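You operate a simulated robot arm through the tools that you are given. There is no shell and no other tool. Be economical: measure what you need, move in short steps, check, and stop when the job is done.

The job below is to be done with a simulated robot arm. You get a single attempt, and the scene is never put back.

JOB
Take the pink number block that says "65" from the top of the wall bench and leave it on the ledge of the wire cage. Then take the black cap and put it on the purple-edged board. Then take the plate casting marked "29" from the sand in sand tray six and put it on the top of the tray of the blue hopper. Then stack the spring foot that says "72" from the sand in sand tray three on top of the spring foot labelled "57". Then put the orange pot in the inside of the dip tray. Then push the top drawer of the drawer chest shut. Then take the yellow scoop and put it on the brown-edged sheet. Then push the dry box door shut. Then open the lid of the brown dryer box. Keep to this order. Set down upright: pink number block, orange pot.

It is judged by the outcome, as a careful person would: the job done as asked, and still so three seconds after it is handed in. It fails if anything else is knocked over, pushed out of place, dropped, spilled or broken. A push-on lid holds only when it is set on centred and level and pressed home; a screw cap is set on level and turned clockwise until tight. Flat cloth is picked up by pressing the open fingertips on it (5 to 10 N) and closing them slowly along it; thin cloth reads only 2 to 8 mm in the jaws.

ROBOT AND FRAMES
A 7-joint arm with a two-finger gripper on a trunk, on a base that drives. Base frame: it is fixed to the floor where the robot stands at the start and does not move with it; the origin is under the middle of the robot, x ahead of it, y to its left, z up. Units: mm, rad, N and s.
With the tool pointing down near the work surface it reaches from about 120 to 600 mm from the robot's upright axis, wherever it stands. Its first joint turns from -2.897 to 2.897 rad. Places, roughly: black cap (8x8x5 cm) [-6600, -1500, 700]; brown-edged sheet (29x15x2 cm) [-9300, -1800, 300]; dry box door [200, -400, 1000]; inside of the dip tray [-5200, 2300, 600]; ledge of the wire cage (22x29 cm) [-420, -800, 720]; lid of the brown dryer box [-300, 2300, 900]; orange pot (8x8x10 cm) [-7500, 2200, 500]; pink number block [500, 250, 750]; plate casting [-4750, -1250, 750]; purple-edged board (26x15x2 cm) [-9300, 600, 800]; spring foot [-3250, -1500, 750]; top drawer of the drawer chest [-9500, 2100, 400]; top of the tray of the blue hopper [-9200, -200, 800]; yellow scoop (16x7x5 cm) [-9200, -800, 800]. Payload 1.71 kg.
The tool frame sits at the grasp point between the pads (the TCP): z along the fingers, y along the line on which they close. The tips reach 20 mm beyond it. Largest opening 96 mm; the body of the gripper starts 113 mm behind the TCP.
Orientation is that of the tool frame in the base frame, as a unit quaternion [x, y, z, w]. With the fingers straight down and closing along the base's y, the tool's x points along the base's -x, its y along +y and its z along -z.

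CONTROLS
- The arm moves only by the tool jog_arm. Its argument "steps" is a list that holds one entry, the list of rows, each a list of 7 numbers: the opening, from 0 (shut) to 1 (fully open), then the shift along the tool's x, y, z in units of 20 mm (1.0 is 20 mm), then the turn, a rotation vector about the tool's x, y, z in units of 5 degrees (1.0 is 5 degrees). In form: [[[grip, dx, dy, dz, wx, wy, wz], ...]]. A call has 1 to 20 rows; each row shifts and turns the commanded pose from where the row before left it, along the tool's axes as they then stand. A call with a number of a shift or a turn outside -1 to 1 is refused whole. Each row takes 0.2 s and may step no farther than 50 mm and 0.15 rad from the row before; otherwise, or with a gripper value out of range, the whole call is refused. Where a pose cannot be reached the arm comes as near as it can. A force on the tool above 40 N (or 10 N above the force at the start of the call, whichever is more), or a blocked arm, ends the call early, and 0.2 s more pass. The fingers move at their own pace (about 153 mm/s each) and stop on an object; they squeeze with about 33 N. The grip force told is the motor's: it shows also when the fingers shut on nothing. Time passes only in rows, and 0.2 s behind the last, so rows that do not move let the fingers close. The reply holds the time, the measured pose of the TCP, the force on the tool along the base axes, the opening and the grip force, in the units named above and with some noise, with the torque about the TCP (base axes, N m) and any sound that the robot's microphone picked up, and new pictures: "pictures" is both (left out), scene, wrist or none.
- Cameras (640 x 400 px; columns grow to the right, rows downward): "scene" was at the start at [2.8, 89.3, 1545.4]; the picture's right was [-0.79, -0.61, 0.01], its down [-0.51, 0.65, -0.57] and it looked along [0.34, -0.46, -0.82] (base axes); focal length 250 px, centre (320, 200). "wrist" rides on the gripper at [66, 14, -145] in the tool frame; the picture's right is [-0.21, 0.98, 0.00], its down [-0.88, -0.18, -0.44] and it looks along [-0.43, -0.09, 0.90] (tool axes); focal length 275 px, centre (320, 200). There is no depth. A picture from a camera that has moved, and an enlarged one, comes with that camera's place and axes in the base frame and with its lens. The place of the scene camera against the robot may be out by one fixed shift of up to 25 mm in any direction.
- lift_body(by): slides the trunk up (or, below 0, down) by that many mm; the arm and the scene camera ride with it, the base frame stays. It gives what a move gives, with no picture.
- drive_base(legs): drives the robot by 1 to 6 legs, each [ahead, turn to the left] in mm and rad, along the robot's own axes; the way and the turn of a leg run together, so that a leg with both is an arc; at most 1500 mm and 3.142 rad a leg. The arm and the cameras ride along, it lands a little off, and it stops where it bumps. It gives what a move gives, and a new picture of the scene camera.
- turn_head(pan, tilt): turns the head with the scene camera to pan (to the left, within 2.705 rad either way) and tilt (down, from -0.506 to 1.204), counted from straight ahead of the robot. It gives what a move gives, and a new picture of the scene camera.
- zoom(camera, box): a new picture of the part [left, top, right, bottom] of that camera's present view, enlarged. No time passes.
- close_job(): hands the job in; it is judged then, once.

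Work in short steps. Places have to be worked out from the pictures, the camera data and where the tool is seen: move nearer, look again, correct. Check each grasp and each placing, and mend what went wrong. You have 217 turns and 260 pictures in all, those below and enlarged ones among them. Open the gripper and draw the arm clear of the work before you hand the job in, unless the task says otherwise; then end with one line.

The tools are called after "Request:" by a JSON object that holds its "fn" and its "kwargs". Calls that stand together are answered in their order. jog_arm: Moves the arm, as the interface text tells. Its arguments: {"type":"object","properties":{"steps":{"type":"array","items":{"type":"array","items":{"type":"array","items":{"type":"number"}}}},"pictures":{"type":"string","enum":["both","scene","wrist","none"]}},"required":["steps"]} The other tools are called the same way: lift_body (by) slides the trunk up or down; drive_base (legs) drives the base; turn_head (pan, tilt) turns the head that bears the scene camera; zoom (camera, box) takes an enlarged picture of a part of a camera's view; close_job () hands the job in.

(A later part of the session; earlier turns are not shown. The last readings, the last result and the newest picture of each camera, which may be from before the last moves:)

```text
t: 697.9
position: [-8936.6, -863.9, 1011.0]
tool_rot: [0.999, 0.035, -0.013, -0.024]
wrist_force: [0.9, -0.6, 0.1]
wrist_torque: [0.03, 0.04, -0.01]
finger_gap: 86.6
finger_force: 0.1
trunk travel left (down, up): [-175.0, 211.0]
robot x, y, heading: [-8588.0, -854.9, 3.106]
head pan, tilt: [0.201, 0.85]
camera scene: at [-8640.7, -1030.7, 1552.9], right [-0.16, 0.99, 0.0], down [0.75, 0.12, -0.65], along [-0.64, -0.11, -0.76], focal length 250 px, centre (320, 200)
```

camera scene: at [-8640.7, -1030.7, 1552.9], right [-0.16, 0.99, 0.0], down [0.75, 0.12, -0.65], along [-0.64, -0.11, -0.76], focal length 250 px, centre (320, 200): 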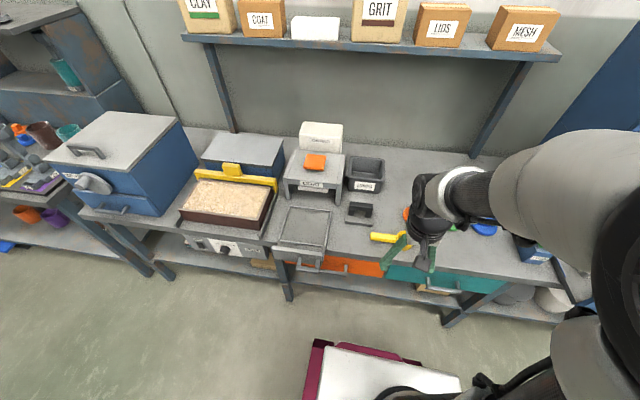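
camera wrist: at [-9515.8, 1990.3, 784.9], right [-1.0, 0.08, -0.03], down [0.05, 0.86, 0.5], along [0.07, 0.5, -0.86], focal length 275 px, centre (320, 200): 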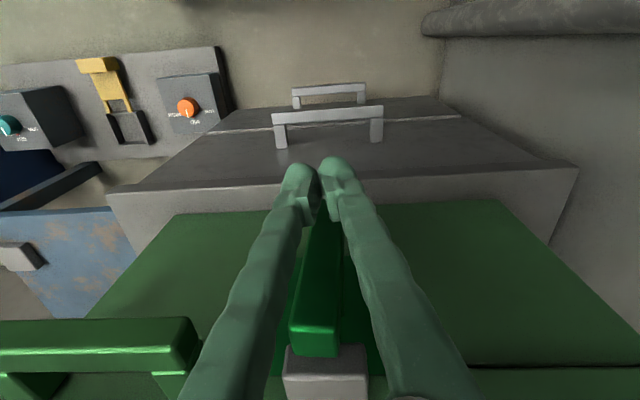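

I look left toward the brown-edged sheet's place before gripping the scoop.

Request:
{"fn": "turn_head", "kwargs": {"pan": 1.0, "tilt": 0.75}}

```text
t: 699.1
position: [-8936.4, -863.8, 1010.7]
tool_rot: [0.999, 0.034, -0.012, -0.024]
wrist_force: [0.5, -0.3, 0.0]
wrist_torque: [-0.03, 0.0, 0.02]
finger_gap: 86.4
finger_force: 0.0
trunk travel left (down, up): [-175.0, 211.0]
robot x, y, heading: [-8590.7, -852.6, 3.108]
head pan, tilt: [1.0, 0.75]
camera scene: at [-8612.9, -1085.7, 1561.4], right [-0.82, 0.57, -0.01], down [0.4, 0.56, -0.73], along [-0.41, -0.6, -0.69], focal length 250 px, centre (320, 200)
```

scene: 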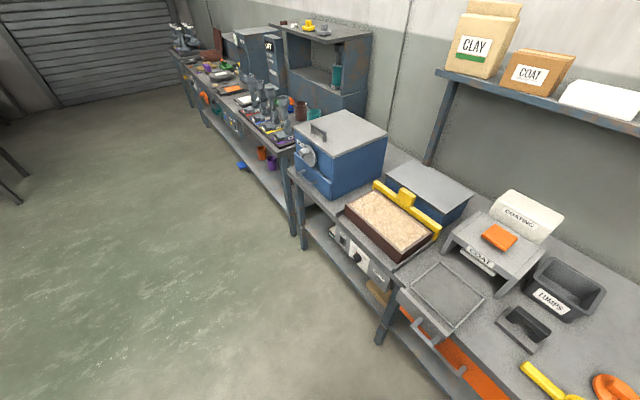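

I take a wrist view of the scoop from closer to plan the grip.

Request:
{"fn": "jog_arm", "kwargs": {"steps": [[[0.9, -0.8, 0.3, 0.3, 0, 0.2, 0], [0.9, -0.8, 0, 0.5, 0, 0, 0], [0.9, -0.8, 0, 0.5, 0, 0, 0], [0.9, -0.8, 0, 0.5, 0, 0, 0], [0.9, -0.8, 0, 0.5, 0, 0, 0], [0.9, 0, 0, 0, 0, 0, 0]]], "pictures": "wrist"}}

```text
t: 700.5
position: [-9016.7, -871.2, 965.0]
tool_rot: [0.999, 0.033, -0.004, -0.025]
wrist_force: [0.7, 0.1, 0.1]
wrist_torque: [0.01, 0.02, 0.0]
finger_gap: 86.4
finger_force: 0.1
trunk travel left (down, up): [-175.0, 211.0]
robot x, y, heading: [-8590.6, -850.4, 3.105]
head pan, tilt: [1.0, 0.75]
camera wrist: at [-8948.6, -889.5, 1106.2], right [-0.14, -0.99, -0.05], down [-0.88, 0.1, 0.46], along [-0.45, 0.11, -0.89], focal length 275 px, centre (320, 200)
```

wrist: 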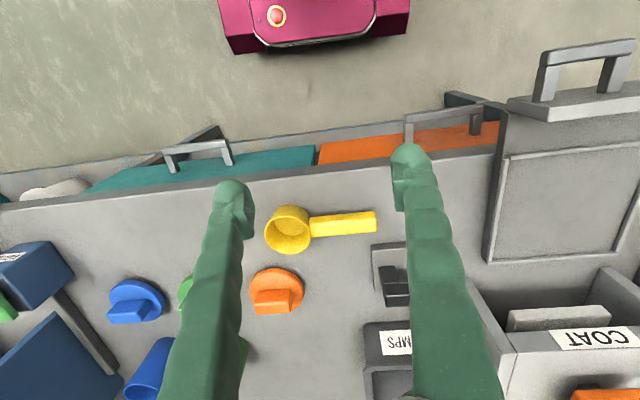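

Scoop: cup at (−9134, −807), handle toward −y with its middle at (−9128, −882). I rotate the gripper 90° so the jaws close across the handle.

Request:
{"fn": "jog_arm", "kwargs": {"steps": [[[0.7, 0, 0, 0, 0, 0, 1], [0.7, 0, 0, 0, 0, 0, 1], [0.7, 0, 0, 0, 0, 0, 1], [0.7, 0, 0, 0, 0, 0, 1], [0.7, 0, 0, 0, 0, 0, 1], [0.7, 0, 0, 0, 0, 0, 1], [0.7, 0, 0, 0, 0, 0, 1], [0.7, 0, 0, 0, 0, 0, 1], [0.7, 0, 0, 0, 0, 0, 1], [0.7, 0, 0, 0, 0, 0, 1], [0.7, 0, 0, 0, 0, 0, 1], [0.7, 0, 0, 0, 0, 0, 1], [0.7, 0, 0, 0, 0, 0, 1], [0.7, 0, 0, 0, 0, 0, 1], [0.7, 0, 0, 0, 0, 0, 1], [0.7, 0, 0, 0, 0, 0, 1], [0.7, 0, 0, 0, 0, 0, 1], [0.7, 0, 0, 0, 0, 0, 1]]], "pictures": "none"}}

```text
t: 704.3
position: [-9015.9, -873.3, 964.9]
tool_rot: [0.729, -0.684, -0.019, -0.015]
wrist_force: [0.1, -0.3, -0.3]
wrist_torque: [-0.01, 0.01, -0.03]
finger_gap: 67.2
finger_force: 0.1
trunk travel left (down, up): [-175.0, 211.0]
robot x, y, heading: [-8588.9, -853.3, 3.103]
head pan, tilt: [1.0, 0.75]
```

The rotation worked. I move above the handle and look.

Request:
{"fn": "jog_arm", "kwargs": {"steps": [[[0.6, 0, 0.9, 0, 0, 0.55, 0], [0.6, 0.2, 0.95, 0.5, 0, 0, 0], [0.6, 0.2, 0.95, 0.7, 0, 0, 0], [0.6, 0, 0.95, 0.7, 0, 0, 0], [0.6, 0, 0.95, 0.8, 0, 0, 0], [0.6, 0, 0.9, 0.8, 0, 0, 0], [0.6, 0, 0, 0.6, 0, 0, 0], [0.6, 0, 0, 0, 0, 0, 0]]], "pictures": "wrist"}}

```text
t: 706.1
position: [-9128.4, -887.7, 883.9]
tool_rot: [0.73, -0.683, -0.003, 0.001]
wrist_force: [-0.1, -0.3, -0.6]
wrist_torque: [0.01, -0.04, 0.03]
finger_gap: 57.5
finger_force: 0.0
trunk travel left (down, up): [-175.0, 211.0]
robot x, y, heading: [-8587.3, -852.2, 3.103]
head pan, tilt: [1.0, 0.75]
camera wrist: at [-9136.9, -955.3, 1026.9], right [-0.99, 0.14, 0.01], down [0.13, 0.89, 0.44], along [0.06, 0.44, -0.9], focal length 275 px, centre (320, 200)
```

wrist: 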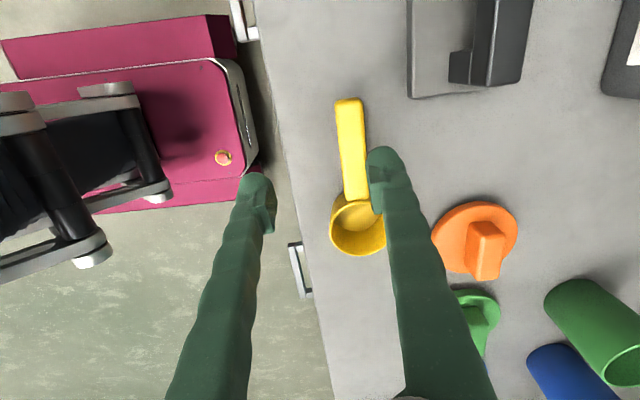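

Triangulation puts the handle at about (−9156, −880, z≈775). I shift over it, descend to 835 and look once more.

Request:
{"fn": "jog_arm", "kwargs": {"steps": [[[0.6, 0, 0.7, 0, 0, 0, 0], [0.6, 0, 0.68, 0.7, 0, 0, 0], [0.6, 0, 0, 0.9, 0, 0, 0], [0.6, 0, 0, 0.85, 0, 0, 0], [0.6, 0, 0, 0, 0, 0, 0]]], "pictures": "wrist"}}

```text
t: 707.3
position: [-9155.6, -889.9, 833.3]
tool_rot: [0.73, -0.683, -0.002, 0.001]
wrist_force: [0.8, 0.3, 0.4]
wrist_torque: [0.02, -0.02, 0.02]
finger_gap: 57.5
finger_force: 0.0
trunk travel left (down, up): [-175.0, 211.0]
robot x, y, heading: [-8587.3, -855.9, 3.103]
head pan, tilt: [1.0, 0.75]
camera wrist: at [-9164.1, -957.5, 977.5], right [-0.99, 0.14, 0.01], down [0.13, 0.89, 0.44], along [0.06, 0.44, -0.9], focal length 275 px, centre (320, 200)
```

wrist: 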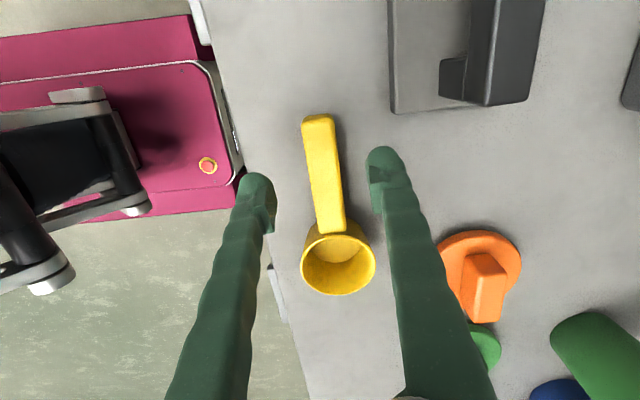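

I move 20 mm toward the cup along the handle, descend with tips just above the bench, and close.

Request:
{"fn": "jog_arm", "kwargs": {"steps": [[[0.6, -0.9, 0.1, 0.3, 0, 0, 0], [0.6, 0, 0, 0.7, 0, 0, 0], [0.6, 0, 0, 0.7, 0, 0, 0], [0.6, 0, 0, 0.5, 0, 0, 0], [0.6, 0, 0, 0.1, 0, 0, 0], [0.6, 0, 0, 0, 0, 0, 0], [0, 0, 0, 0, 0, 0, 0], [0, 0, 0, 0, 0, 0, 0], [0, 0, 0, 0, 0, 0, 0]]], "pictures": "wrist"}}

```text
t: 709.3
position: [-9160.0, -872.4, 787.5]
tool_rot: [0.73, -0.683, -0.003, 0.001]
wrist_force: [-0.3, 0.4, 0.2]
wrist_torque: [0.0, 0.0, -0.01]
finger_gap: 23.1
finger_force: 33.5
trunk travel left (down, up): [-175.0, 211.0]
robot x, y, heading: [-8587.3, -854.9, 3.107]
head pan, tilt: [1.0, 0.75]
camera wrist: at [-9168.0, -939.1, 931.2], right [-0.99, 0.14, 0.01], down [0.13, 0.89, 0.45], along [0.06, 0.44, -0.9], focal length 275 px, centre (320, 200)
```

wrist: 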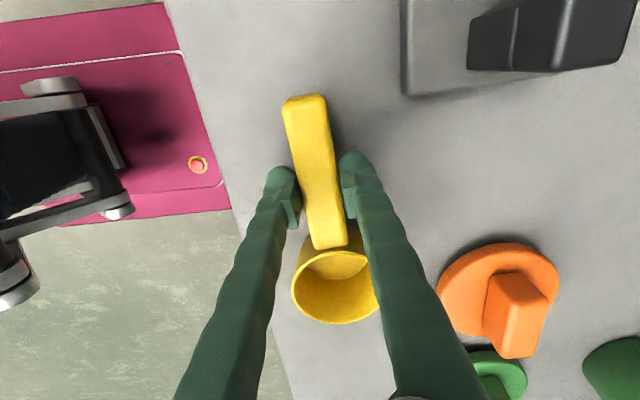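

Gripped (23 mm). I lift it and rotate back 90° so the handle points toward me.

Request:
{"fn": "jog_arm", "kwargs": {"steps": [[[0, 0, 0, -0.3, 0, 0, 0], [0, 0, 0, -0.6, 0, 0, 0], [0, 0, 0, -0.9, 0, 0, 0], [0, 0, 0, -0.9, 0, 0, 0], [0, 0, 0, -0.9, 0, 0, 0], [0, 0, 0, -0.9, 0, 0, 0], [0, 0, 0, -0.9, 0, 0, 0], [0, 0, 0, 0, 0, 0, -1], [0, 0, 0, 0, 0, 0, -1], [0, 0, 0, 0, 0, 0, -1], [0, 0, 0, 0, 0, 0, -1], [0, 0, 0, 0, 0, 0, -1], [0, 0, 0, 0, 0, 0, -1], [0, 0, 0, 0, 0, 0, -1], [0, 0, 0, 0, 0, 0, -1], [0, 0, 0, 0, 0, 0, -1], [0, 0, 0, 0, 0, 0, -1], [0, 0, 0, 0, 0, 0, -1]]], "pictures": "none"}}

Request:
{"fn": "jog_arm", "kwargs": {"steps": [[[0, 0, 0, 0, 0, 0, -1], [0, 0, 0, 0, 0, 0, -1], [0, 0, 0, 0, 0, 0, -1], [0, 0, 0, 0, 0, 0, -1], [0, 0, 0, 0, 0, 0, -1], [0, 0, 0, 0, 0, 0, -1], [0, 0, 0, 0, 0, 0, -0.8], [0, 0, 0, 0, 0, 0, 0]]], "pictures": "wrist"}}

```text
t: 713.1
position: [-9159.2, -869.7, 895.7]
tool_rot: [0.963, -0.268, -0.003, 0.0]
wrist_force: [-0.1, -0.4, -0.9]
wrist_torque: [0.01, -0.04, 0.0]
finger_gap: 22.5
finger_force: 32.9
trunk travel left (down, up): [-175.0, 211.0]
robot x, y, heading: [-8582.9, -852.8, 3.108]
head pan, tilt: [1.0, 0.75]
```

```text
t: 714.9
position: [-9157.9, -872.2, 897.4]
tool_rot: [1.0, 0.025, -0.003, -0.001]
wrist_force: [0.2, -0.5, -0.8]
wrist_torque: [-0.01, -0.06, -0.01]
finger_gap: 22.7
finger_force: 32.8
trunk travel left (down, up): [-175.0, 211.0]
robot x, y, heading: [-8591.9, -851.7, 3.105]
head pan, tilt: [1.0, 0.75]
camera wrist: at [-9091.2, -883.7, 1039.7], right [-0.16, -0.99, 0.0], down [-0.88, 0.14, 0.45], along [-0.44, 0.07, -0.89], focal length 275 px, centre (320, 200)
```

wrist: 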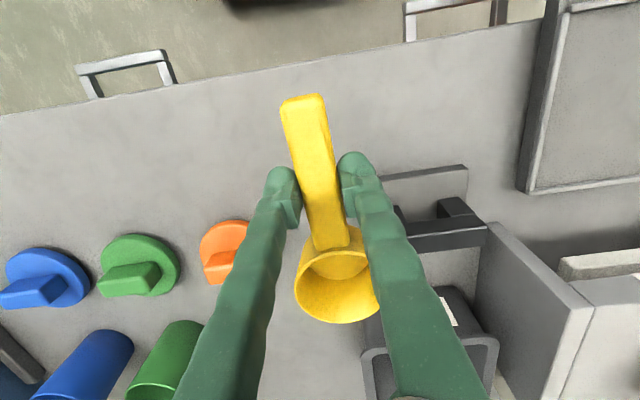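

Handle now points toward me. I set it down on the clear bench spot to regrip it with pitched fingers.

Request:
{"fn": "jog_arm", "kwargs": {"steps": [[[0, 0.75, -0.15, 0, 0, 0, 0], [0, 0.75, -0.15, 0.3, 0, 0, 0], [0, 0.75, -0.1, 0.8, 0, 0, 0], [0, 0, 0, 0.9, 0, 0, 0], [0, 0, 0, 0.9, 0, 0, 0], [0, 0, 0, 0.9, 0, 0, 0], [0, 0, 0, 0.9, 0, 0, 0], [0, 0, 0, 0.35, 0, 0, 0], [0, 0, 0, 0.15, 0, 0, 0], [0, 0, 0, 0.1, 0, 0, 0], [0, 0, 0, 0, 0, 0, 0]]], "pictures": "none"}}

```text
t: 717.3
position: [-9115.4, -861.7, 790.7]
tool_rot: [1.0, 0.025, -0.003, -0.001]
wrist_force: [0.9, -0.2, -1.2]
wrist_torque: [-0.01, -0.05, 0.0]
finger_gap: 22.8
finger_force: 33.0
trunk travel left (down, up): [-175.0, 211.0]
robot x, y, heading: [-8587.9, -854.2, 3.103]
head pan, tilt: [1.0, 0.75]
```

Lower the last 3 mm, release, rise, pitch 35° forward, and come back down onto the handle.

Request:
{"fn": "jog_arm", "kwargs": {"steps": [[[0, 0, 0, 0.1, 0, 0, 0], [0, 0, 0, 0.05, 0, 0, 0], [0.4, 0, 0, 0, 0, 0, 0], [0.6, 0, 0, 0, 0, 0, 0], [0.6, 0, 0, -0.5, 0, 0, 0], [0.6, 0, 0, -1, 0, 0, 0], [0.6, 0, 0, -1, 0, 0, 0], [0.6, 0, 0, -1, 0, 0, 0], [0.6, 0, 0, 0, 0, -1, 0], [0.6, 0, 0, 0, 0, -1, 0], [0.6, 0, 0, 0, 0, -1, 0], [0.6, 0, 0, 0, 0, -1, 0], [0.6, 0, 0, 0, 0, -1, 0], [0.6, 0, 0, 0, 0, -1, 0], [0.6, 0, 0, 0, 0, -1, 0], [0.6, 0, 0, 0, 0, 0, 0]]], "pictures": "wrist"}}

```text
t: 720.7
position: [-9113.8, -861.3, 857.2]
tool_rot: [0.952, 0.023, -0.304, 0.006]
wrist_force: [-0.2, 0.8, 0.5]
wrist_torque: [-0.03, 0.0, 0.02]
finger_gap: 57.2
finger_force: 0.1
trunk travel left (down, up): [-175.0, 211.0]
robot x, y, heading: [-8583.3, -851.7, 3.108]
head pan, tilt: [1.0, 0.75]
camera wrist: at [-8976.4, -869.9, 936.3], right [-0.12, -0.99, 0.12], down [-0.47, 0.16, 0.87], along [-0.88, 0.05, -0.48], focal length 275 px, centre (320, 200)
```

wrist: 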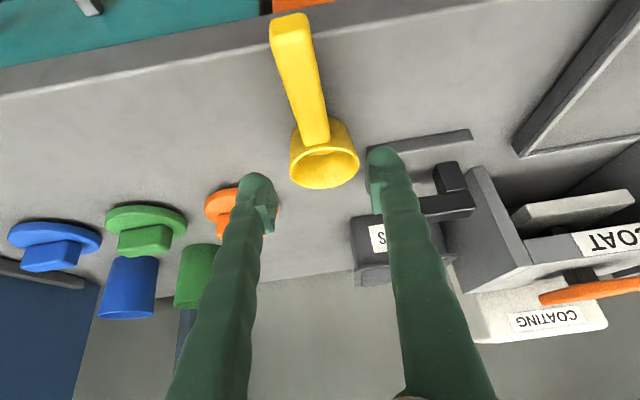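

Straight down 67 mm onto the handle and close.

Request:
{"fn": "jog_arm", "kwargs": {"steps": [[[0.6, 0.5, 0, 0.7, 0, 0, 0], [0.6, 0.5, 0, 0.7, 0, 0, 0], [0.6, 0.5, 0, 0.7, 0, 0, 0], [0.6, 0.4, 0, 0.55, 0, 0, 0], [0.6, 0, 0, 0, 0, 0, 0], [0, 0, 0, 0, 0, 0, 0], [0, 0, 0, 0, 0, 0, 0], [0, 0, 0, 0, 0, 0, 0]]], "pictures": "wrist"}}

```text
t: 722.5
position: [-9114.7, -862.5, 793.2]
tool_rot: [0.952, 0.023, -0.304, 0.007]
wrist_force: [-0.6, 0.7, 1.9]
wrist_torque: [-0.03, 0.04, -0.01]
finger_gap: 22.8
finger_force: 32.8
trunk travel left (down, up): [-175.0, 211.0]
robot x, y, heading: [-8583.4, -852.6, 3.106]
head pan, tilt: [1.0, 0.75]
camera wrist: at [-8976.4, -870.4, 871.9], right [-0.12, -0.99, 0.12], down [-0.47, 0.16, 0.87], along [-0.88, 0.05, -0.48], focal length 275 px, centre (320, 200)
```

wrist: 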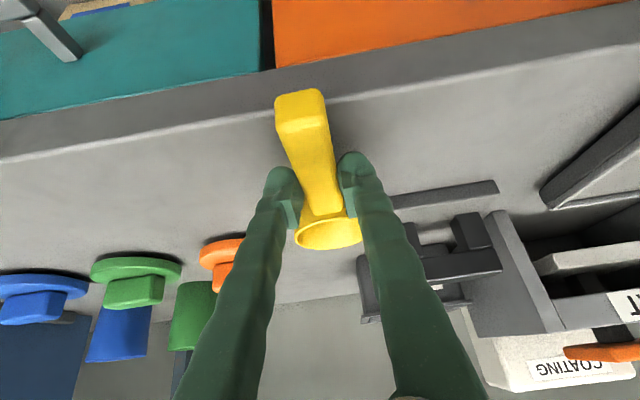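

Gripped. I lift straight up and drive to in front of the sheet's shelf.

Request:
{"fn": "jog_arm", "kwargs": {"steps": [[[0, -0.2, 0, -0.3, 0, 0, 0], [0, -0.4, 0, -0.6, 0, 0, 0], [0, -0.58, 0, -0.82, 0, 0, 0], [0, -0.58, 0, -0.82, 0, 0, 0], [0, -0.58, 0, -0.82, 0, 0, 0], [0, -0.58, 0, -0.82, 0, 0, 0], [0, -0.58, 0, -0.82, 0, 0, 0], [0, 0, 0, 0, 0, 0, 0]]], "pictures": "none"}}

Request:
{"fn": "drive_base", "kwargs": {"legs": [[-280, 0], [0, 1.606], [915, 0], [0, -1.571]]}}

Request:
{"fn": "lift_body", "kwargs": {"by": -170}}

Request:
{"fn": "turn_head", "kwargs": {"pan": 0.0, "tilt": 0.6}}

```text
t: 724.3
position: [-9112.7, -861.0, 914.3]
tool_rot: [0.953, 0.023, -0.303, 0.006]
wrist_force: [-0.5, -0.3, -0.5]
wrist_torque: [-0.03, -0.04, -0.03]
finger_gap: 22.6
finger_force: 33.1
trunk travel left (down, up): [-175.0, 211.0]
robot x, y, heading: [-8584.8, -851.4, 3.106]
head pan, tilt: [1.0, 0.75]
```

```text
t: 740.3
position: [-8826.1, -1826.1, 914.0]
tool_rot: [0.952, 0.05, -0.303, 0.015]
wrist_force: [-1.1, 0.2, -1.3]
wrist_torque: [0.02, -0.06, 0.0]
finger_gap: 22.7
finger_force: 33.2
trunk travel left (down, up): [-175.0, 211.0]
robot x, y, heading: [-8297.0, -1792.5, -3.12]
head pan, tilt: [1.0, 0.75]
camera scene: at [-8315.9, -2026.0, 1561.4], right [-0.85, 0.52, -0.01], down [0.37, 0.58, -0.73], along [-0.37, -0.62, -0.69], focal length 250 px, centre (320, 200)
```

scene: 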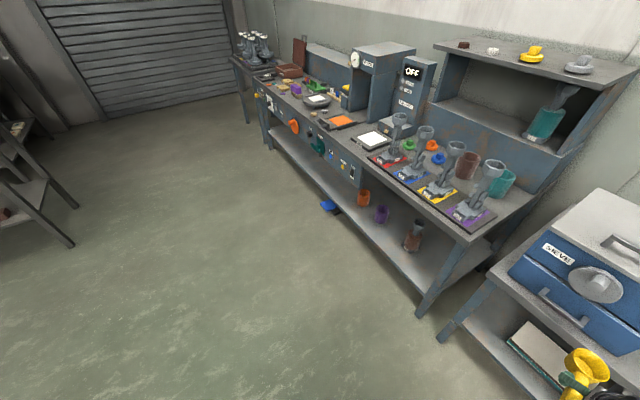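

```text
t: 742.2
position: [-8812.7, -1825.8, 752.2]
tool_rot: [0.949, 0.05, -0.31, 0.014]
wrist_force: [-0.2, -1.0, -0.8]
wrist_torque: [-0.01, -0.06, 0.02]
finger_gap: 22.8
finger_force: 33.0
trunk travel left (down, up): [-5.0, 381.0]
robot x, y, heading: [-8298.9, -1793.3, -3.127]
head pan, tilt: [1.0, 0.75]
```

```text
t: 743.5
position: [-8812.5, -1827.1, 753.7]
tool_rot: [0.949, 0.05, -0.31, 0.015]
wrist_force: [0.6, 0.4, 0.1]
wrist_torque: [-0.01, -0.03, 0.02]
finger_gap: 22.5
finger_force: 33.1
trunk travel left (down, up): [-5.0, 381.0]
robot x, y, heading: [-8304.5, -1795.6, -3.115]
head pan, tilt: [0.0, 0.6]
camera scene: at [-8358.1, -1957.2, 1403.5], right [-0.02, 1.0, 0.0], down [0.58, 0.01, -0.82], along [-0.82, -0.02, -0.58], focal length 250 px, centre (320, 200)
```

scene: 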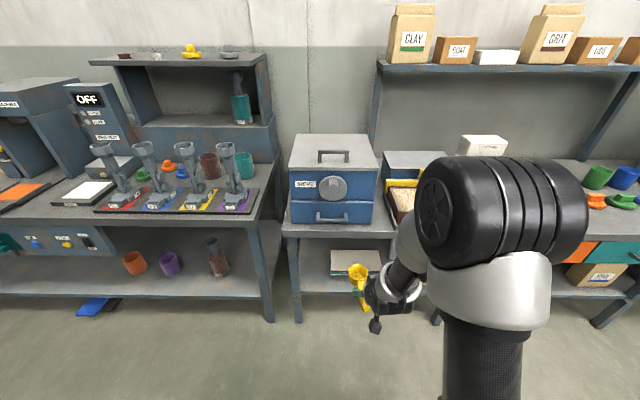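

I see sheet(s) on the shelf under the sieve; zoom to identify the brown edge.

Request:
{"fn": "zoom", "kwargs": {"camera": "scene", "box": [280, 215, 440, 325]}}

```text
3.64 times, centred on (360, 270) of scene
camera zoom: at [-8358.1, -1957.2, 1403.5], right [-0.02, 1.0, 0.0], down [0.58, 0.01, -0.82], along [-0.82, -0.02, -0.58], focal length 911 px, centre (174, -54)
```

zoom: 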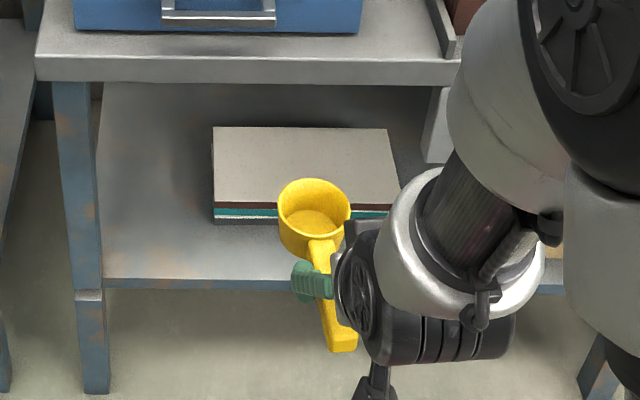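

The brown-edged sheet is on top of the stack: front edge x≈−9282, y −1920…−1632, z≈260. I set the arm to its final placing height here in the open, then will drive in under the bench.

Request:
{"fn": "jog_arm", "kwargs": {"steps": [[[0, 0.58, -0.13, 0.8, 0, 0, 0], [0, 0.58, -0.13, 0.8, 0, 0, 0], [0, 0.58, -0.13, 0.8, 0, 0, 0], [0, 0.58, -0.13, 0.8, 0, 0, 0], [0, 0.58, -0.13, 0.8, 0, 0, 0], [0, 0.58, -0.13, 0.8, 0, 0, 0], [0, 0.58, -0.13, 0.8, 0, 0, 0], [0, 0.58, -0.13, 0.8, 0, 0, 0], [0, 0.58, -0.13, 0.8, 0, 0, 0], [0, 0.58, -0.13, 0.8, 0, 0, 0], [0, 0.58, -0.13, 0.8, 0, 0, 0], [0, 0.58, -0.13, 0.8, 0, 0, 0], [0, 0.58, -0.13, 0.8, 0, 0, 0], [0, 0.58, -0.13, 0.8, 0, 0, 0], [0, 0.58, -0.13, 0.8, 0, 0, 0], [0, 0.58, -0.13, 0.8, 0, 0, 0], [0, 0.58, -0.13, 0.8, 0, 0, 0], [0, 0.58, -0.13, 0.8, 0, 0, 0]]], "pictures": "none"}}

Request:
{"fn": "jog_arm", "kwargs": {"steps": [[[0, -0.2, 0, 0.6, 0, 0, 0], [0, -0.2, 0, 0.8, 0, 0, 0], [0, -0.2, 0, 0.8, 0, 0, 0], [0, -0.2, 0, 0.6, 0, 0, 0], [0, 0, 0, 0, 0, 0, 0]]], "pictures": "wrist"}}

```text
t: 747.3
position: [-8820.0, -1779.0, 395.8]
tool_rot: [0.949, 0.05, -0.31, 0.014]
wrist_force: [0.1, -0.3, -0.3]
wrist_torque: [0.0, -0.04, 0.01]
finger_gap: 22.4
finger_force: 33.2
trunk travel left (down, up): [-5.0, 381.0]
robot x, y, heading: [-8300.6, -1792.6, -3.123]
head pan, tilt: [0.0, 0.6]
```

```text
t: 748.5
position: [-8864.2, -1784.8, 361.0]
tool_rot: [0.949, 0.05, -0.31, 0.015]
wrist_force: [-0.6, 0.4, -1.4]
wrist_torque: [-0.01, -0.08, 0.01]
finger_gap: 22.7
finger_force: 32.7
trunk travel left (down, up): [-5.0, 381.0]
robot x, y, heading: [-8301.2, -1793.7, -3.122]
head pan, tilt: [0.0, 0.6]
camera wrist: at [-8725.2, -1784.6, 437.5], right [-0.06, -0.99, 0.12], down [-0.46, 0.14, 0.88], along [-0.88, 0.0, -0.47], focal length 275 px, centre (320, 200)
```

wrist: 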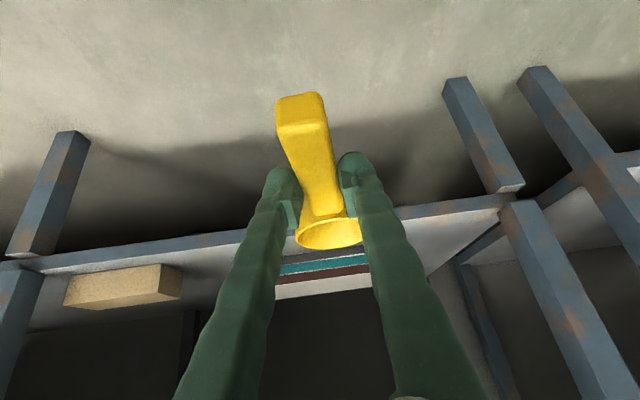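

Combining views: sheet top z≈325, front edge x≈−9230. I raise the scoop 45 mm, then drive in 390 mm.

Request:
{"fn": "jog_arm", "kwargs": {"steps": [[[0, -0.44, 0, -0.61, 0, 0, 0], [0, -0.44, 0, -0.61, 0, 0, 0], [0, -0.44, 0, -0.61, 0, 0, 0], [0, 0, 0, 0, 0, 0, 0]]], "pictures": "none"}}

Request:
{"fn": "drive_base", "kwargs": {"legs": [[385, 0]]}}

Request:
{"fn": "jog_arm", "kwargs": {"steps": [[[0, 0, 0, 0, 0, 0, 0]]], "pictures": "wrist"}}

```text
t: 749.5
position: [-8865.8, -1783.4, 407.8]
tool_rot: [0.949, 0.05, -0.311, 0.015]
wrist_force: [-0.2, 0.0, -1.0]
wrist_torque: [0.04, -0.08, -0.02]
finger_gap: 22.7
finger_force: 33.4
trunk travel left (down, up): [-5.0, 381.0]
robot x, y, heading: [-8299.4, -1795.9, -3.124]
head pan, tilt: [0.0, 0.6]
```

```text
t: 751.8
position: [-9169.0, -1791.2, 405.4]
tool_rot: [0.96, 0.049, -0.276, 0.017]
wrist_force: [0.4, 1.1, -1.7]
wrist_torque: [0.0, 0.0, -0.01]
finger_gap: 22.7
finger_force: 32.8
trunk travel left (down, up): [-5.0, 381.0]
robot x, y, heading: [-8649.7, -1802.5, -3.117]
head pan, tilt: [0.0, 0.6]
stopped in leg 1: the robot was blocked; the commanded pose is now the measured one
camera scene: at [-8622.9, -1964.3, 1405.3], right [-0.02, 1.0, 0.0], down [0.53, 0.01, -0.85], along [-0.85, -0.02, -0.53], focal length 250 px, centre (320, 200)
```

scene: 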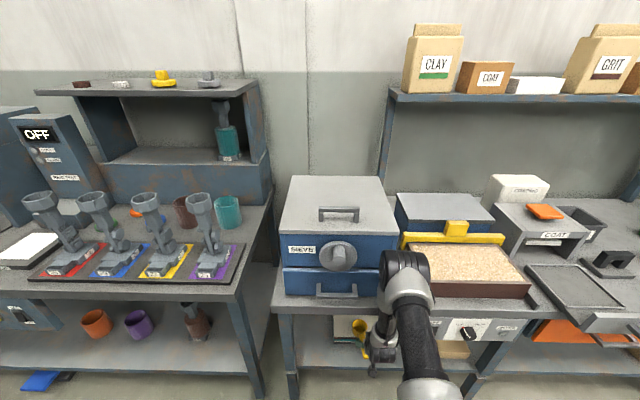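

```text
t: 752.2
position: [-9169.1, -1791.3, 404.8]
tool_rot: [0.96, 0.049, -0.277, 0.017]
wrist_force: [0.2, 1.0, -1.7]
wrist_torque: [-0.01, -0.04, -0.02]
finger_gap: 22.3
finger_force: 33.1
trunk travel left (down, up): [-5.0, 381.0]
robot x, y, heading: [-8650.1, -1801.2, -3.117]
head pan, tilt: [0.0, 0.6]
camera wrist: at [-9035.0, -1792.1, 491.3], right [-0.07, -0.99, 0.11], down [-0.52, 0.14, 0.84], along [-0.85, 0.0, -0.53], focal length 275 px, centre (320, 200)
```

wrist: 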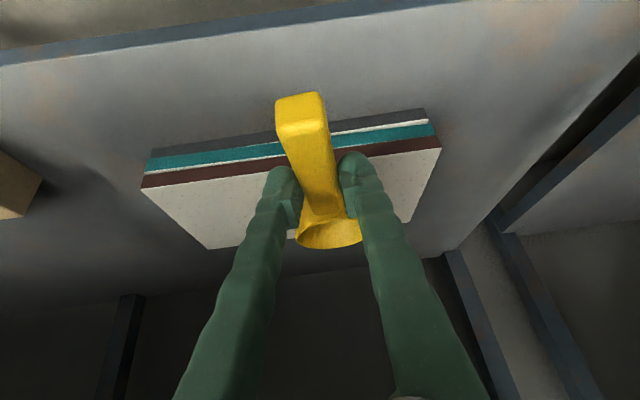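

The forearm touched the tabletop edge. I back out, pitch the fingers to ~50° so the wrist stays outside, and go in again.

Request:
{"fn": "drive_base", "kwargs": {"legs": [[-150, 0]]}}

Request:
{"fn": "jog_arm", "kwargs": {"steps": [[[0, 0, -0.3, 0, 0, -0.9, 0], [0, 0, -0.3, 0, 0, -0.9, 0], [0, 0, -0.3, 0, 0, -0.9, 0], [0, 0, 0, 0, 0, -0.9, 0], [0, 0, 0, 0, 0, 0, 0]]], "pictures": "none"}}

```text
t: 753.7
position: [-9040.1, -1788.6, 382.7]
tool_rot: [0.963, 0.049, -0.266, 0.018]
wrist_force: [1.2, -0.2, -0.3]
wrist_torque: [0.02, -0.01, -0.04]
finger_gap: 22.6
finger_force: 33.9
trunk travel left (down, up): [-5.0, 381.0]
robot x, y, heading: [-8504.2, -1797.9, -3.116]
head pan, tilt: [0.0, 0.6]
camera scene: at [-8558.1, -1960.9, 1403.1], right [-0.02, 1.0, 0.0], down [0.58, 0.01, -0.81], along [-0.81, -0.02, -0.58], focal length 250 px, centre (320, 200)
```

scene: 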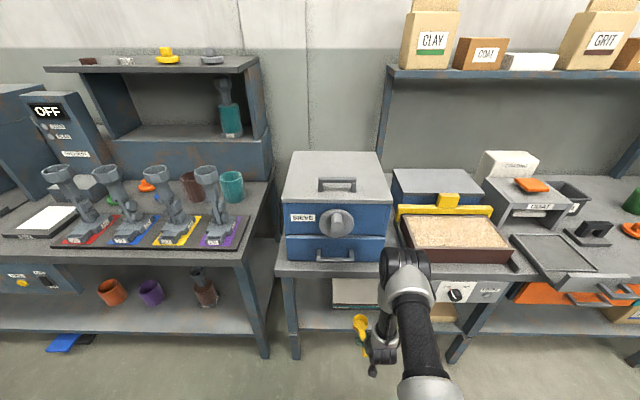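

```text
t: 754.9
position: [-9034.6, -1770.2, 390.3]
tool_rot: [0.906, 0.045, -0.42, 0.025]
wrist_force: [0.6, 0.3, -0.4]
wrist_torque: [-0.05, -0.01, 0.02]
finger_gap: 22.7
finger_force: 32.7
trunk travel left (down, up): [-5.0, 381.0]
robot x, y, heading: [-8504.0, -1796.4, -3.115]
head pan, tilt: [0.0, 0.6]
```

Pitch is 50°, clearance above the sheet ≈35 mm. Drive in 205 mm.

Request:
{"fn": "drive_base", "kwargs": {"legs": [[205, 0]]}}

Request:
{"fn": "jog_arm", "kwargs": {"steps": [[[0, 0, 0, 0, 0, 0, 0]]], "pictures": "wrist"}}

```text
t: 756.4
position: [-9179.7, -1768.1, 391.9]
tool_rot: [0.912, 0.041, -0.408, 0.023]
wrist_force: [0.6, 0.1, -2.1]
wrist_torque: [0.04, -0.05, -0.03]
finger_gap: 22.7
finger_force: 32.4
trunk travel left (down, up): [-5.0, 381.0]
robot x, y, heading: [-8661.2, -1799.5, -3.12]
head pan, tilt: [0.0, 0.6]
stopped in leg 1: the robot was blocked; the commanded pose is now the measured one
camera scene: at [-8648.3, -1964.6, 1405.0], right [-0.02, 1.0, 0.0], down [0.54, 0.01, -0.84], along [-0.84, -0.02, -0.54], focal length 250 px, centre (320, 200)
```

scene: 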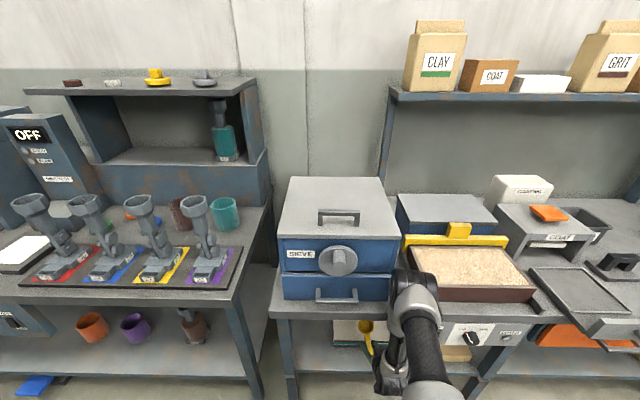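

```text
t: 756.8
position: [-9179.8, -1769.6, 392.2]
tool_rot: [0.912, 0.041, -0.408, 0.024]
wrist_force: [0.1, 0.4, -1.2]
wrist_torque: [0.01, -0.07, 0.01]
finger_gap: 22.7
finger_force: 32.7
trunk travel left (down, up): [-5.0, 381.0]
robot x, y, heading: [-8661.5, -1796.8, -3.121]
head pan, tilt: [0.0, 0.6]
camera wrist: at [-9027.9, -1769.4, 437.6], right [-0.04, -0.99, 0.16], down [-0.27, 0.17, 0.95], along [-0.96, 0.0, -0.27], focal length 275 px, centre (320, 200)
```

wrist: 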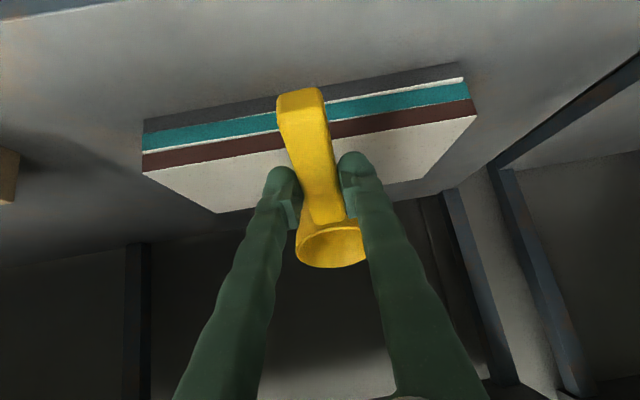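

The elbow, which sits forward, meets the equipment above the bench. I back the base 80 mm and instead extend the arm forward.

Request:
{"fn": "drive_base", "kwargs": {"legs": [[-85, 0]]}}

Request:
{"fn": "jog_arm", "kwargs": {"steps": [[[0, -0.6, 0, 0.65, 0, 0, 0], [0, -0.67, 0, 0.74, 0, 0, 0], [0, -0.67, 0, 0.74, 0, 0, 0], [0, -0.67, 0, 0.74, 0, 0, 0], [0, -0.67, 0, 0.74, 0, 0, 0], [0, -0.67, 0, 0.74, 0, 0, 0], [0, -0.67, 0, 0.74, 0, 0, 0], [0, 0, 0, 0, 0, 0, 0]]], "pictures": "wrist"}}

```text
t: 757.9
position: [-9113.2, -1770.0, 369.6]
tool_rot: [0.917, 0.042, -0.395, 0.025]
wrist_force: [0.4, -0.1, 0.4]
wrist_torque: [0.05, -0.07, -0.02]
finger_gap: 22.7
finger_force: 32.9
trunk travel left (down, up): [-5.0, 381.0]
robot x, y, heading: [-8577.2, -1799.3, -3.117]
head pan, tilt: [0.0, 0.6]
camera scene: at [-8636.0, -1962.8, 1403.6], right [-0.02, 1.0, 0.0], down [0.58, 0.01, -0.82], along [-0.82, -0.02, -0.58], focal length 250 px, centre (320, 200)
```

scene: 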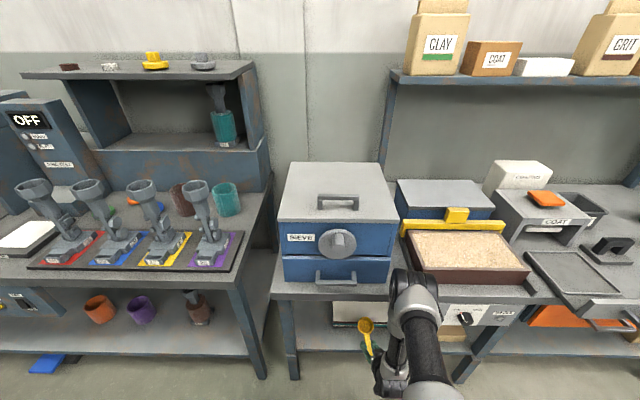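

```text
t: 759.7
position: [-9238.1, -1781.1, 374.4]
tool_rot: [0.916, 0.041, -0.398, 0.025]
wrist_force: [-0.4, -0.1, -0.5]
wrist_torque: [0.01, -0.05, 0.03]
finger_gap: 22.6
finger_force: 32.8
trunk travel left (down, up): [-5.0, 381.0]
robot x, y, heading: [-8581.1, -1796.7, -3.123]
head pan, tilt: [0.0, 0.6]
camera wrist: at [-9085.9, -1780.6, 423.1], right [-0.05, -0.99, 0.16], down [-0.29, 0.17, 0.94], along [-0.96, 0.0, -0.29], focal length 275 px, centre (320, 200)
```

wrist: 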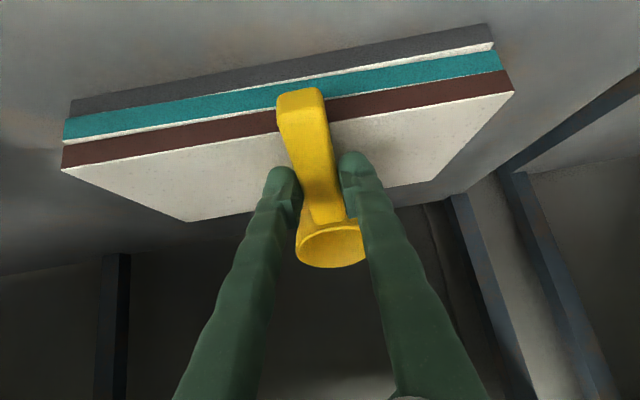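

Cup is over the sheet. I go 20 mm further and start lowering in 2 mm steps.

Request:
{"fn": "jog_arm", "kwargs": {"steps": [[[0, -0.34, 0, 0.37, 0, 0, 0], [0, -0.34, 0, 0.37, 0, 0, 0], [0, 0.11, 0, 0.1, 0, 0, 0], [0, 0.11, 0, 0.1, 0, 0, 0], [0, 0.11, 0, 0.1, 0, 0, 0], [0, 0.073, 0, 0.068, 0, 0, 0], [0, 0.073, 0, 0.068, 0, 0, 0], [0, 0.073, 0, 0.068, 0, 0, 0], [0, 0, 0, 0, 0, 0, 0]]], "pictures": "none"}}

```text
t: 761.7
position: [-9261.8, -1783.5, 364.9]
tool_rot: [0.914, 0.043, -0.402, 0.026]
wrist_force: [0.6, -0.3, 18.8]
wrist_torque: [0.03, -0.58, -0.01]
finger_gap: 22.7
finger_force: 32.9
trunk travel left (down, up): [-5.0, 381.0]
robot x, y, heading: [-8575.4, -1794.7, -3.128]
head pan, tilt: [0.0, 0.6]
```

Contact (19 N). I open, let it settle, and withdraw along the fingers.

Request:
{"fn": "jog_arm", "kwargs": {"steps": [[[0, -0.04, 0, -0.04, 0, 0, 0], [0.3, 0, 0, 0, 0, 0, 0], [0.4, 0, 0, 0, 0, 0, 0], [0.5, 0, 0, 0, 0, 0, 0], [0.6, 0, 0, 0, 0, 0, 0], [0.6, 0, 0, -0.5, 0, 0, 0], [0.6, 0, 0, -0.8, 0, 0, 0], [0.6, 0.3, 0, -0.9, 0, 0, 0], [0.6, 0.3, 0, -0.9, 0, 0, 0], [0.6, 0, 0, 0, 0, 0, 0]]], "pictures": "wrist"}}

```text
t: 763.9
position: [-9212.6, -1780.4, 397.1]
tool_rot: [0.914, 0.042, -0.402, 0.024]
wrist_force: [-0.2, -0.2, 0.3]
wrist_torque: [0.01, -0.01, 0.02]
finger_gap: 57.8
finger_force: 0.2
trunk travel left (down, up): [-5.0, 381.0]
robot x, y, heading: [-8577.0, -1797.3, -3.117]
head pan, tilt: [0.0, 0.6]
camera wrist: at [-9060.6, -1779.5, 445.8], right [-0.04, -0.99, 0.16], down [-0.28, 0.17, 0.94], along [-0.96, -0.01, -0.29], focal length 275 px, centre (320, 200)
```

wrist: 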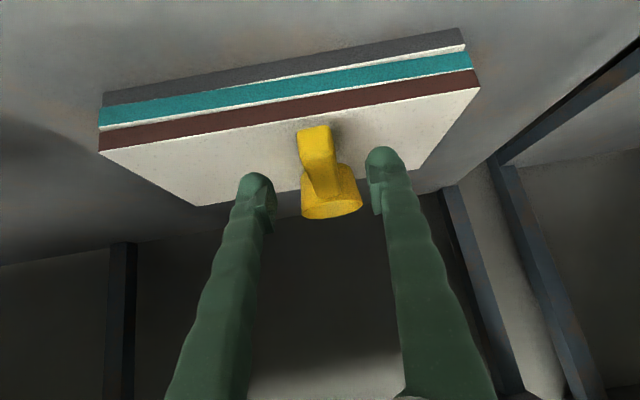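

The scoop rests on the brown-edged sheet. I back straight out.

Request:
{"fn": "drive_base", "kwargs": {"legs": [[-420, 0]]}}

Request:
{"fn": "lift_body", "kwargs": {"by": 170}}

Request:
{"fn": "jog_arm", "kwargs": {"steps": [[[0.6, -0.7, 0, -0.68, 0, 0, 0], [0.6, -0.7, 0, -0.68, 0, 0, 0], [0.6, -0.7, 0, -0.68, 0, 0, 0], [0.6, -0.7, 0, -0.68, 0, 0.9, 0], [0.6, -0.6, 0, -0.75, 0, 0.9, 0], [0.6, -0.5, 0, -0.8, 0, 0.9, 0], [0.6, -0.4, 0, -0.85, 0, 0.9, 0], [0.6, -0.3, 0, -0.9, 0, 0.9, 0], [0.6, -0.2, 0, -0.9, 0, 0.9, 0], [0.6, 0, 0, -0.9, 0, 0.9, 0], [0.6, 0, 0, -0.9, 0, 0.9, 0], [0.6, 0, 0, -0.9, 0, 0.9, 0], [0.6, 0, 0, -0.9, 0, 0.9, 0], [0, 0.9, 0, -0.6, 0, 0, 0], [0, 1, 0, -0.6, 0, 0, 0], [0, 1, 0, -0.6, 0, 0, 0], [0, 1, 0, -0.6, 0, 0, 0], [0, 1, 0, -0.6, 0, 0, 0], [0, 1, 0, -0.6, 0, 0, 0], [0, 1, 0, -0.6, 0, 0, 0]]], "pictures": "none"}}

```text
t: 766.6
position: [-8790.9, -1769.4, 395.7]
tool_rot: [0.915, 0.041, -0.4, 0.024]
wrist_force: [-0.3, 0.1, -0.2]
wrist_torque: [0.0, 0.02, 0.0]
finger_gap: 57.4
finger_force: 0.1
trunk travel left (down, up): [-5.0, 381.0]
robot x, y, heading: [-8159.8, -1791.5, -3.124]
head pan, tilt: [0.0, 0.6]
camera scene: at [-8216.1, -1953.9, 1403.5], right [-0.02, 1.0, 0.0], down [0.58, 0.01, -0.82], along [-0.82, -0.02, -0.58], focal length 250 px, centre (320, 200)
```

scene: 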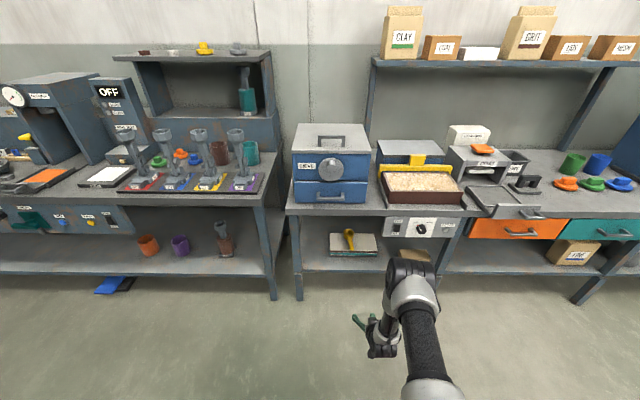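

```text
t: 768.5
position: [-8784.3, -1769.1, 574.9]
tool_rot: [0.912, 0.042, -0.408, 0.025]
wrist_force: [0.2, -0.2, -0.3]
wrist_torque: [0.01, -0.02, 0.01]
finger_gap: 57.4
finger_force: 0.0
trunk travel left (down, up): [-175.0, 211.0]
robot x, y, heading: [-8157.8, -1789.5, -3.124]
head pan, tilt: [0.0, 0.6]
```

```text
t: 772.7
position: [-8606.6, -1749.5, 893.9]
tool_rot: [0.998, 0.047, -0.029, 0.007]
wrist_force: [-0.6, -0.1, 1.3]
wrist_torque: [0.01, -0.01, -0.02]
finger_gap: 0.0
finger_force: 29.5
trunk travel left (down, up): [-175.0, 211.0]
robot x, y, heading: [-8156.4, -1789.9, -3.128]
head pan, tilt: [0.0, 0.6]
```

Scoop seen on the sheet. Now the dry box door: drive north round the row and east along the aisle.

Request:
{"fn": "drive_base", "kwargs": {"legs": [[0, -1.755], [1045, 0], [1045, 0], [0, -1.4], [1480, 0], [1480, 0]]}}

```text
t: 808.0
position: [-4377.1, 242.5, 893.3]
tool_rot: [-0.044, 0.999, 0.007, 0.028]
wrist_force: [-0.6, 0.1, -0.3]
wrist_torque: [-0.02, 0.0, 0.01]
finger_gap: 0.1
finger_force: 29.5
trunk travel left (down, up): [-175.0, 211.0]
robot x, y, heading: [-4824.2, 287.4, 0.014]
head pan, tilt: [0.0, 0.6]
camera scene: at [-4780.3, 433.8, 1573.5], right [0.01, -1.0, 0.0], down [-0.58, -0.01, -0.82], along [0.82, 0.01, -0.58], focal length 250 px, centre (320, 200)
```

scene: 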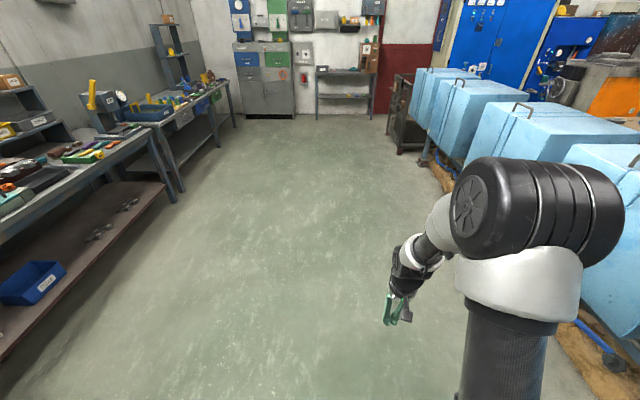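

Request:
{"fn": "drive_base", "kwargs": {"legs": [[1480, 0], [1480, 0], [380, 0], [0, -0.4615], [1130, 0], [0, 0.4]]}}

Request:
{"fn": "turn_head", "kwargs": {"pan": -0.35, "tilt": 0.7}}

```text
t: 834.0
position: [-43.2, -264.2, 900.1]
tool_rot: [-0.012, 0.999, 0.005, 0.035]
wrist_force: [0.6, 0.2, 0.3]
wrist_torque: [0.0, -0.01, 0.04]
finger_gap: 0.1
finger_force: 29.4
trunk travel left (down, up): [-175.0, 211.0]
robot x, y, heading: [-475.1, -194.2, -0.049]
head pan, tilt: [0.0, 0.6]
camera scene: at [-419.2, -49.6, 1573.6], right [-0.05, -1.0, 0.0], down [-0.58, 0.03, -0.82], along [0.81, -0.04, -0.58], focal length 250 px, centre (320, 200)
```

scene: 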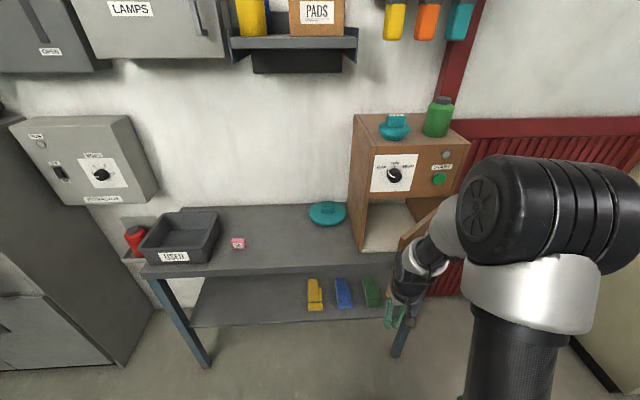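

```text
t: 834.9
position: [-57.4, -262.5, 906.7]
tool_rot: [-0.012, 0.999, 0.003, 0.044]
wrist_force: [0.1, 0.0, 0.0]
wrist_torque: [0.03, -0.02, 0.01]
finger_gap: 0.0
finger_force: 29.7
trunk travel left (down, up): [-175.0, 211.0]
robot x, y, heading: [-475.3, -193.3, -0.054]
head pan, tilt: [-0.351, 0.7]
camera scene: at [-429.0, -78.3, 1565.1], right [-0.39, -0.92, 0.01], down [-0.61, 0.25, -0.75], along [0.69, -0.3, -0.66], focal length 250 px, centre (320, 200)
```

scene: 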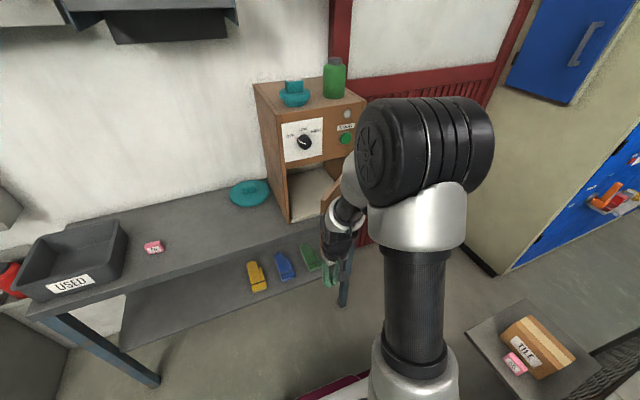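

The dry box front is at x≈250, y −240…−515; door hinged at about (255, −525), ~265 mm long, standing open ~60° toward me. I raise the closed fingers, move them to the door's outer (right) side, then drive closer.

Request:
{"fn": "jog_arm", "kwargs": {"steps": [[[0, 0, 0, -1, 0, 0.5, 0], [0, 0, 0, -1, 0, 0.5, 0], [0, 0.5, -0.5, -1, 0, 0, 0], [0, 0.5, -0.85, -1, 0, 0, 0], [0, 0.5, -0.9, -1, 0, 0, 0], [0, 0.5, -0.9, -1, 0, 0, 0], [0, 0.5, -0.9, -1, 0, 0, 0], [0, 0.5, -0.9, -1, 0, 0, 0], [0, 0.5, -0.9, -1, 0, 0, 0], [0, 0.5, -0.9, -1, 0, 0, 0], [0, 0.5, -0.9, -1, 0, 0, 0], [0, 0.5, -0.9, -1, 0, 0, 0], [0, 0.5, -0.9, -1, 0, 0, 0], [0, 0.5, -0.9, -1, 0, 0, 0], [0, 0.5, -0.9, -0.5, 0, 0, 0], [0, 0.5, -0.9, 0, 0, 0, 0], [0, 0, -0.9, 0, 0, 0, 0]]], "pictures": "none"}}

```text
t: 838.5
position: [-192.9, -531.1, 1195.5]
tool_rot: [-0.012, 1.0, 0.004, 0.0]
wrist_force: [-0.5, -0.8, 0.3]
wrist_torque: [0.01, -0.02, 0.0]
finger_gap: 0.0
finger_force: 29.4
trunk travel left (down, up): [-175.0, 211.0]
robot x, y, heading: [-475.0, -193.6, -0.051]
head pan, tilt: [-0.351, 0.7]
```

Request:
{"fn": "drive_base", "kwargs": {"legs": [[250, 0]]}}

Request:
{"fn": "jog_arm", "kwargs": {"steps": [[[0, 0, 0, 0, 0, 0, 0]]], "pictures": "wrist"}}

```text
t: 840.4
position: [52.9, -544.6, 1194.9]
tool_rot: [-0.011, 1.0, 0.003, 0.001]
wrist_force: [-0.5, -0.1, -0.3]
wrist_torque: [0.0, -0.02, -0.02]
finger_gap: 0.1
finger_force: 29.3
trunk travel left (down, up): [-175.0, 211.0]
robot x, y, heading: [-228.7, -199.9, -0.052]
head pan, tilt: [-0.351, 0.7]
camera scene: at [-192.7, -91.0, 1565.4], right [-0.39, -0.92, 0.0], down [-0.6, 0.25, -0.76], along [0.7, -0.3, -0.65], focal length 250 px, centre (320, 200)
```

scene: 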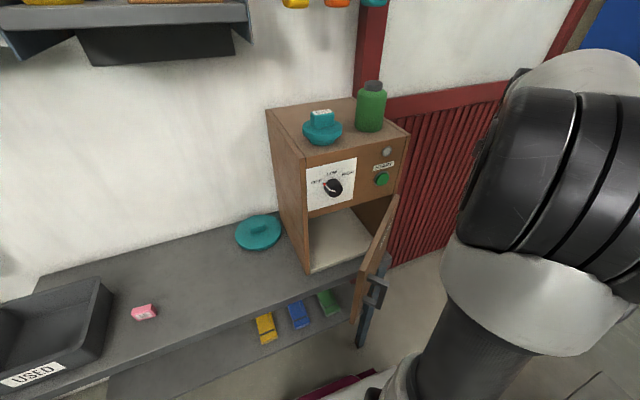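

```text
t: 840.8
position: [39.5, -542.1, 1199.1]
tool_rot: [-0.012, 1.0, 0.003, 0.007]
wrist_force: [-0.8, -0.6, 0.3]
wrist_torque: [0.0, -0.11, 0.03]
finger_gap: 0.0
finger_force: 29.8
trunk travel left (down, up): [-175.0, 211.0]
robot x, y, heading: [-226.9, -204.0, -0.051]
head pan, tilt: [-0.351, 0.7]
camera wrist: at [-26.7, -532.7, 1341.5], right [0.18, 0.98, 0.01], down [0.87, -0.17, 0.45], along [0.45, -0.08, -0.89], focal length 275 px, centre (320, 200)
```

wrist: 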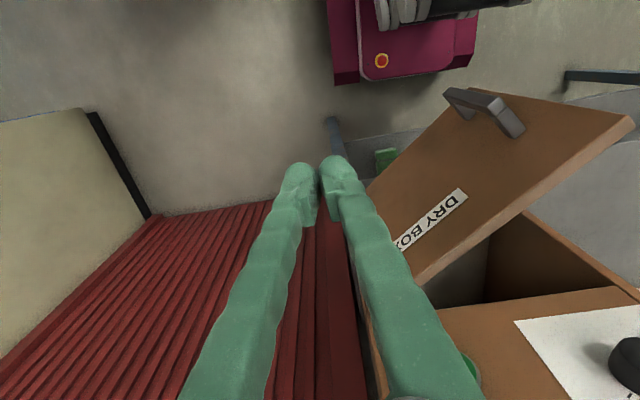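

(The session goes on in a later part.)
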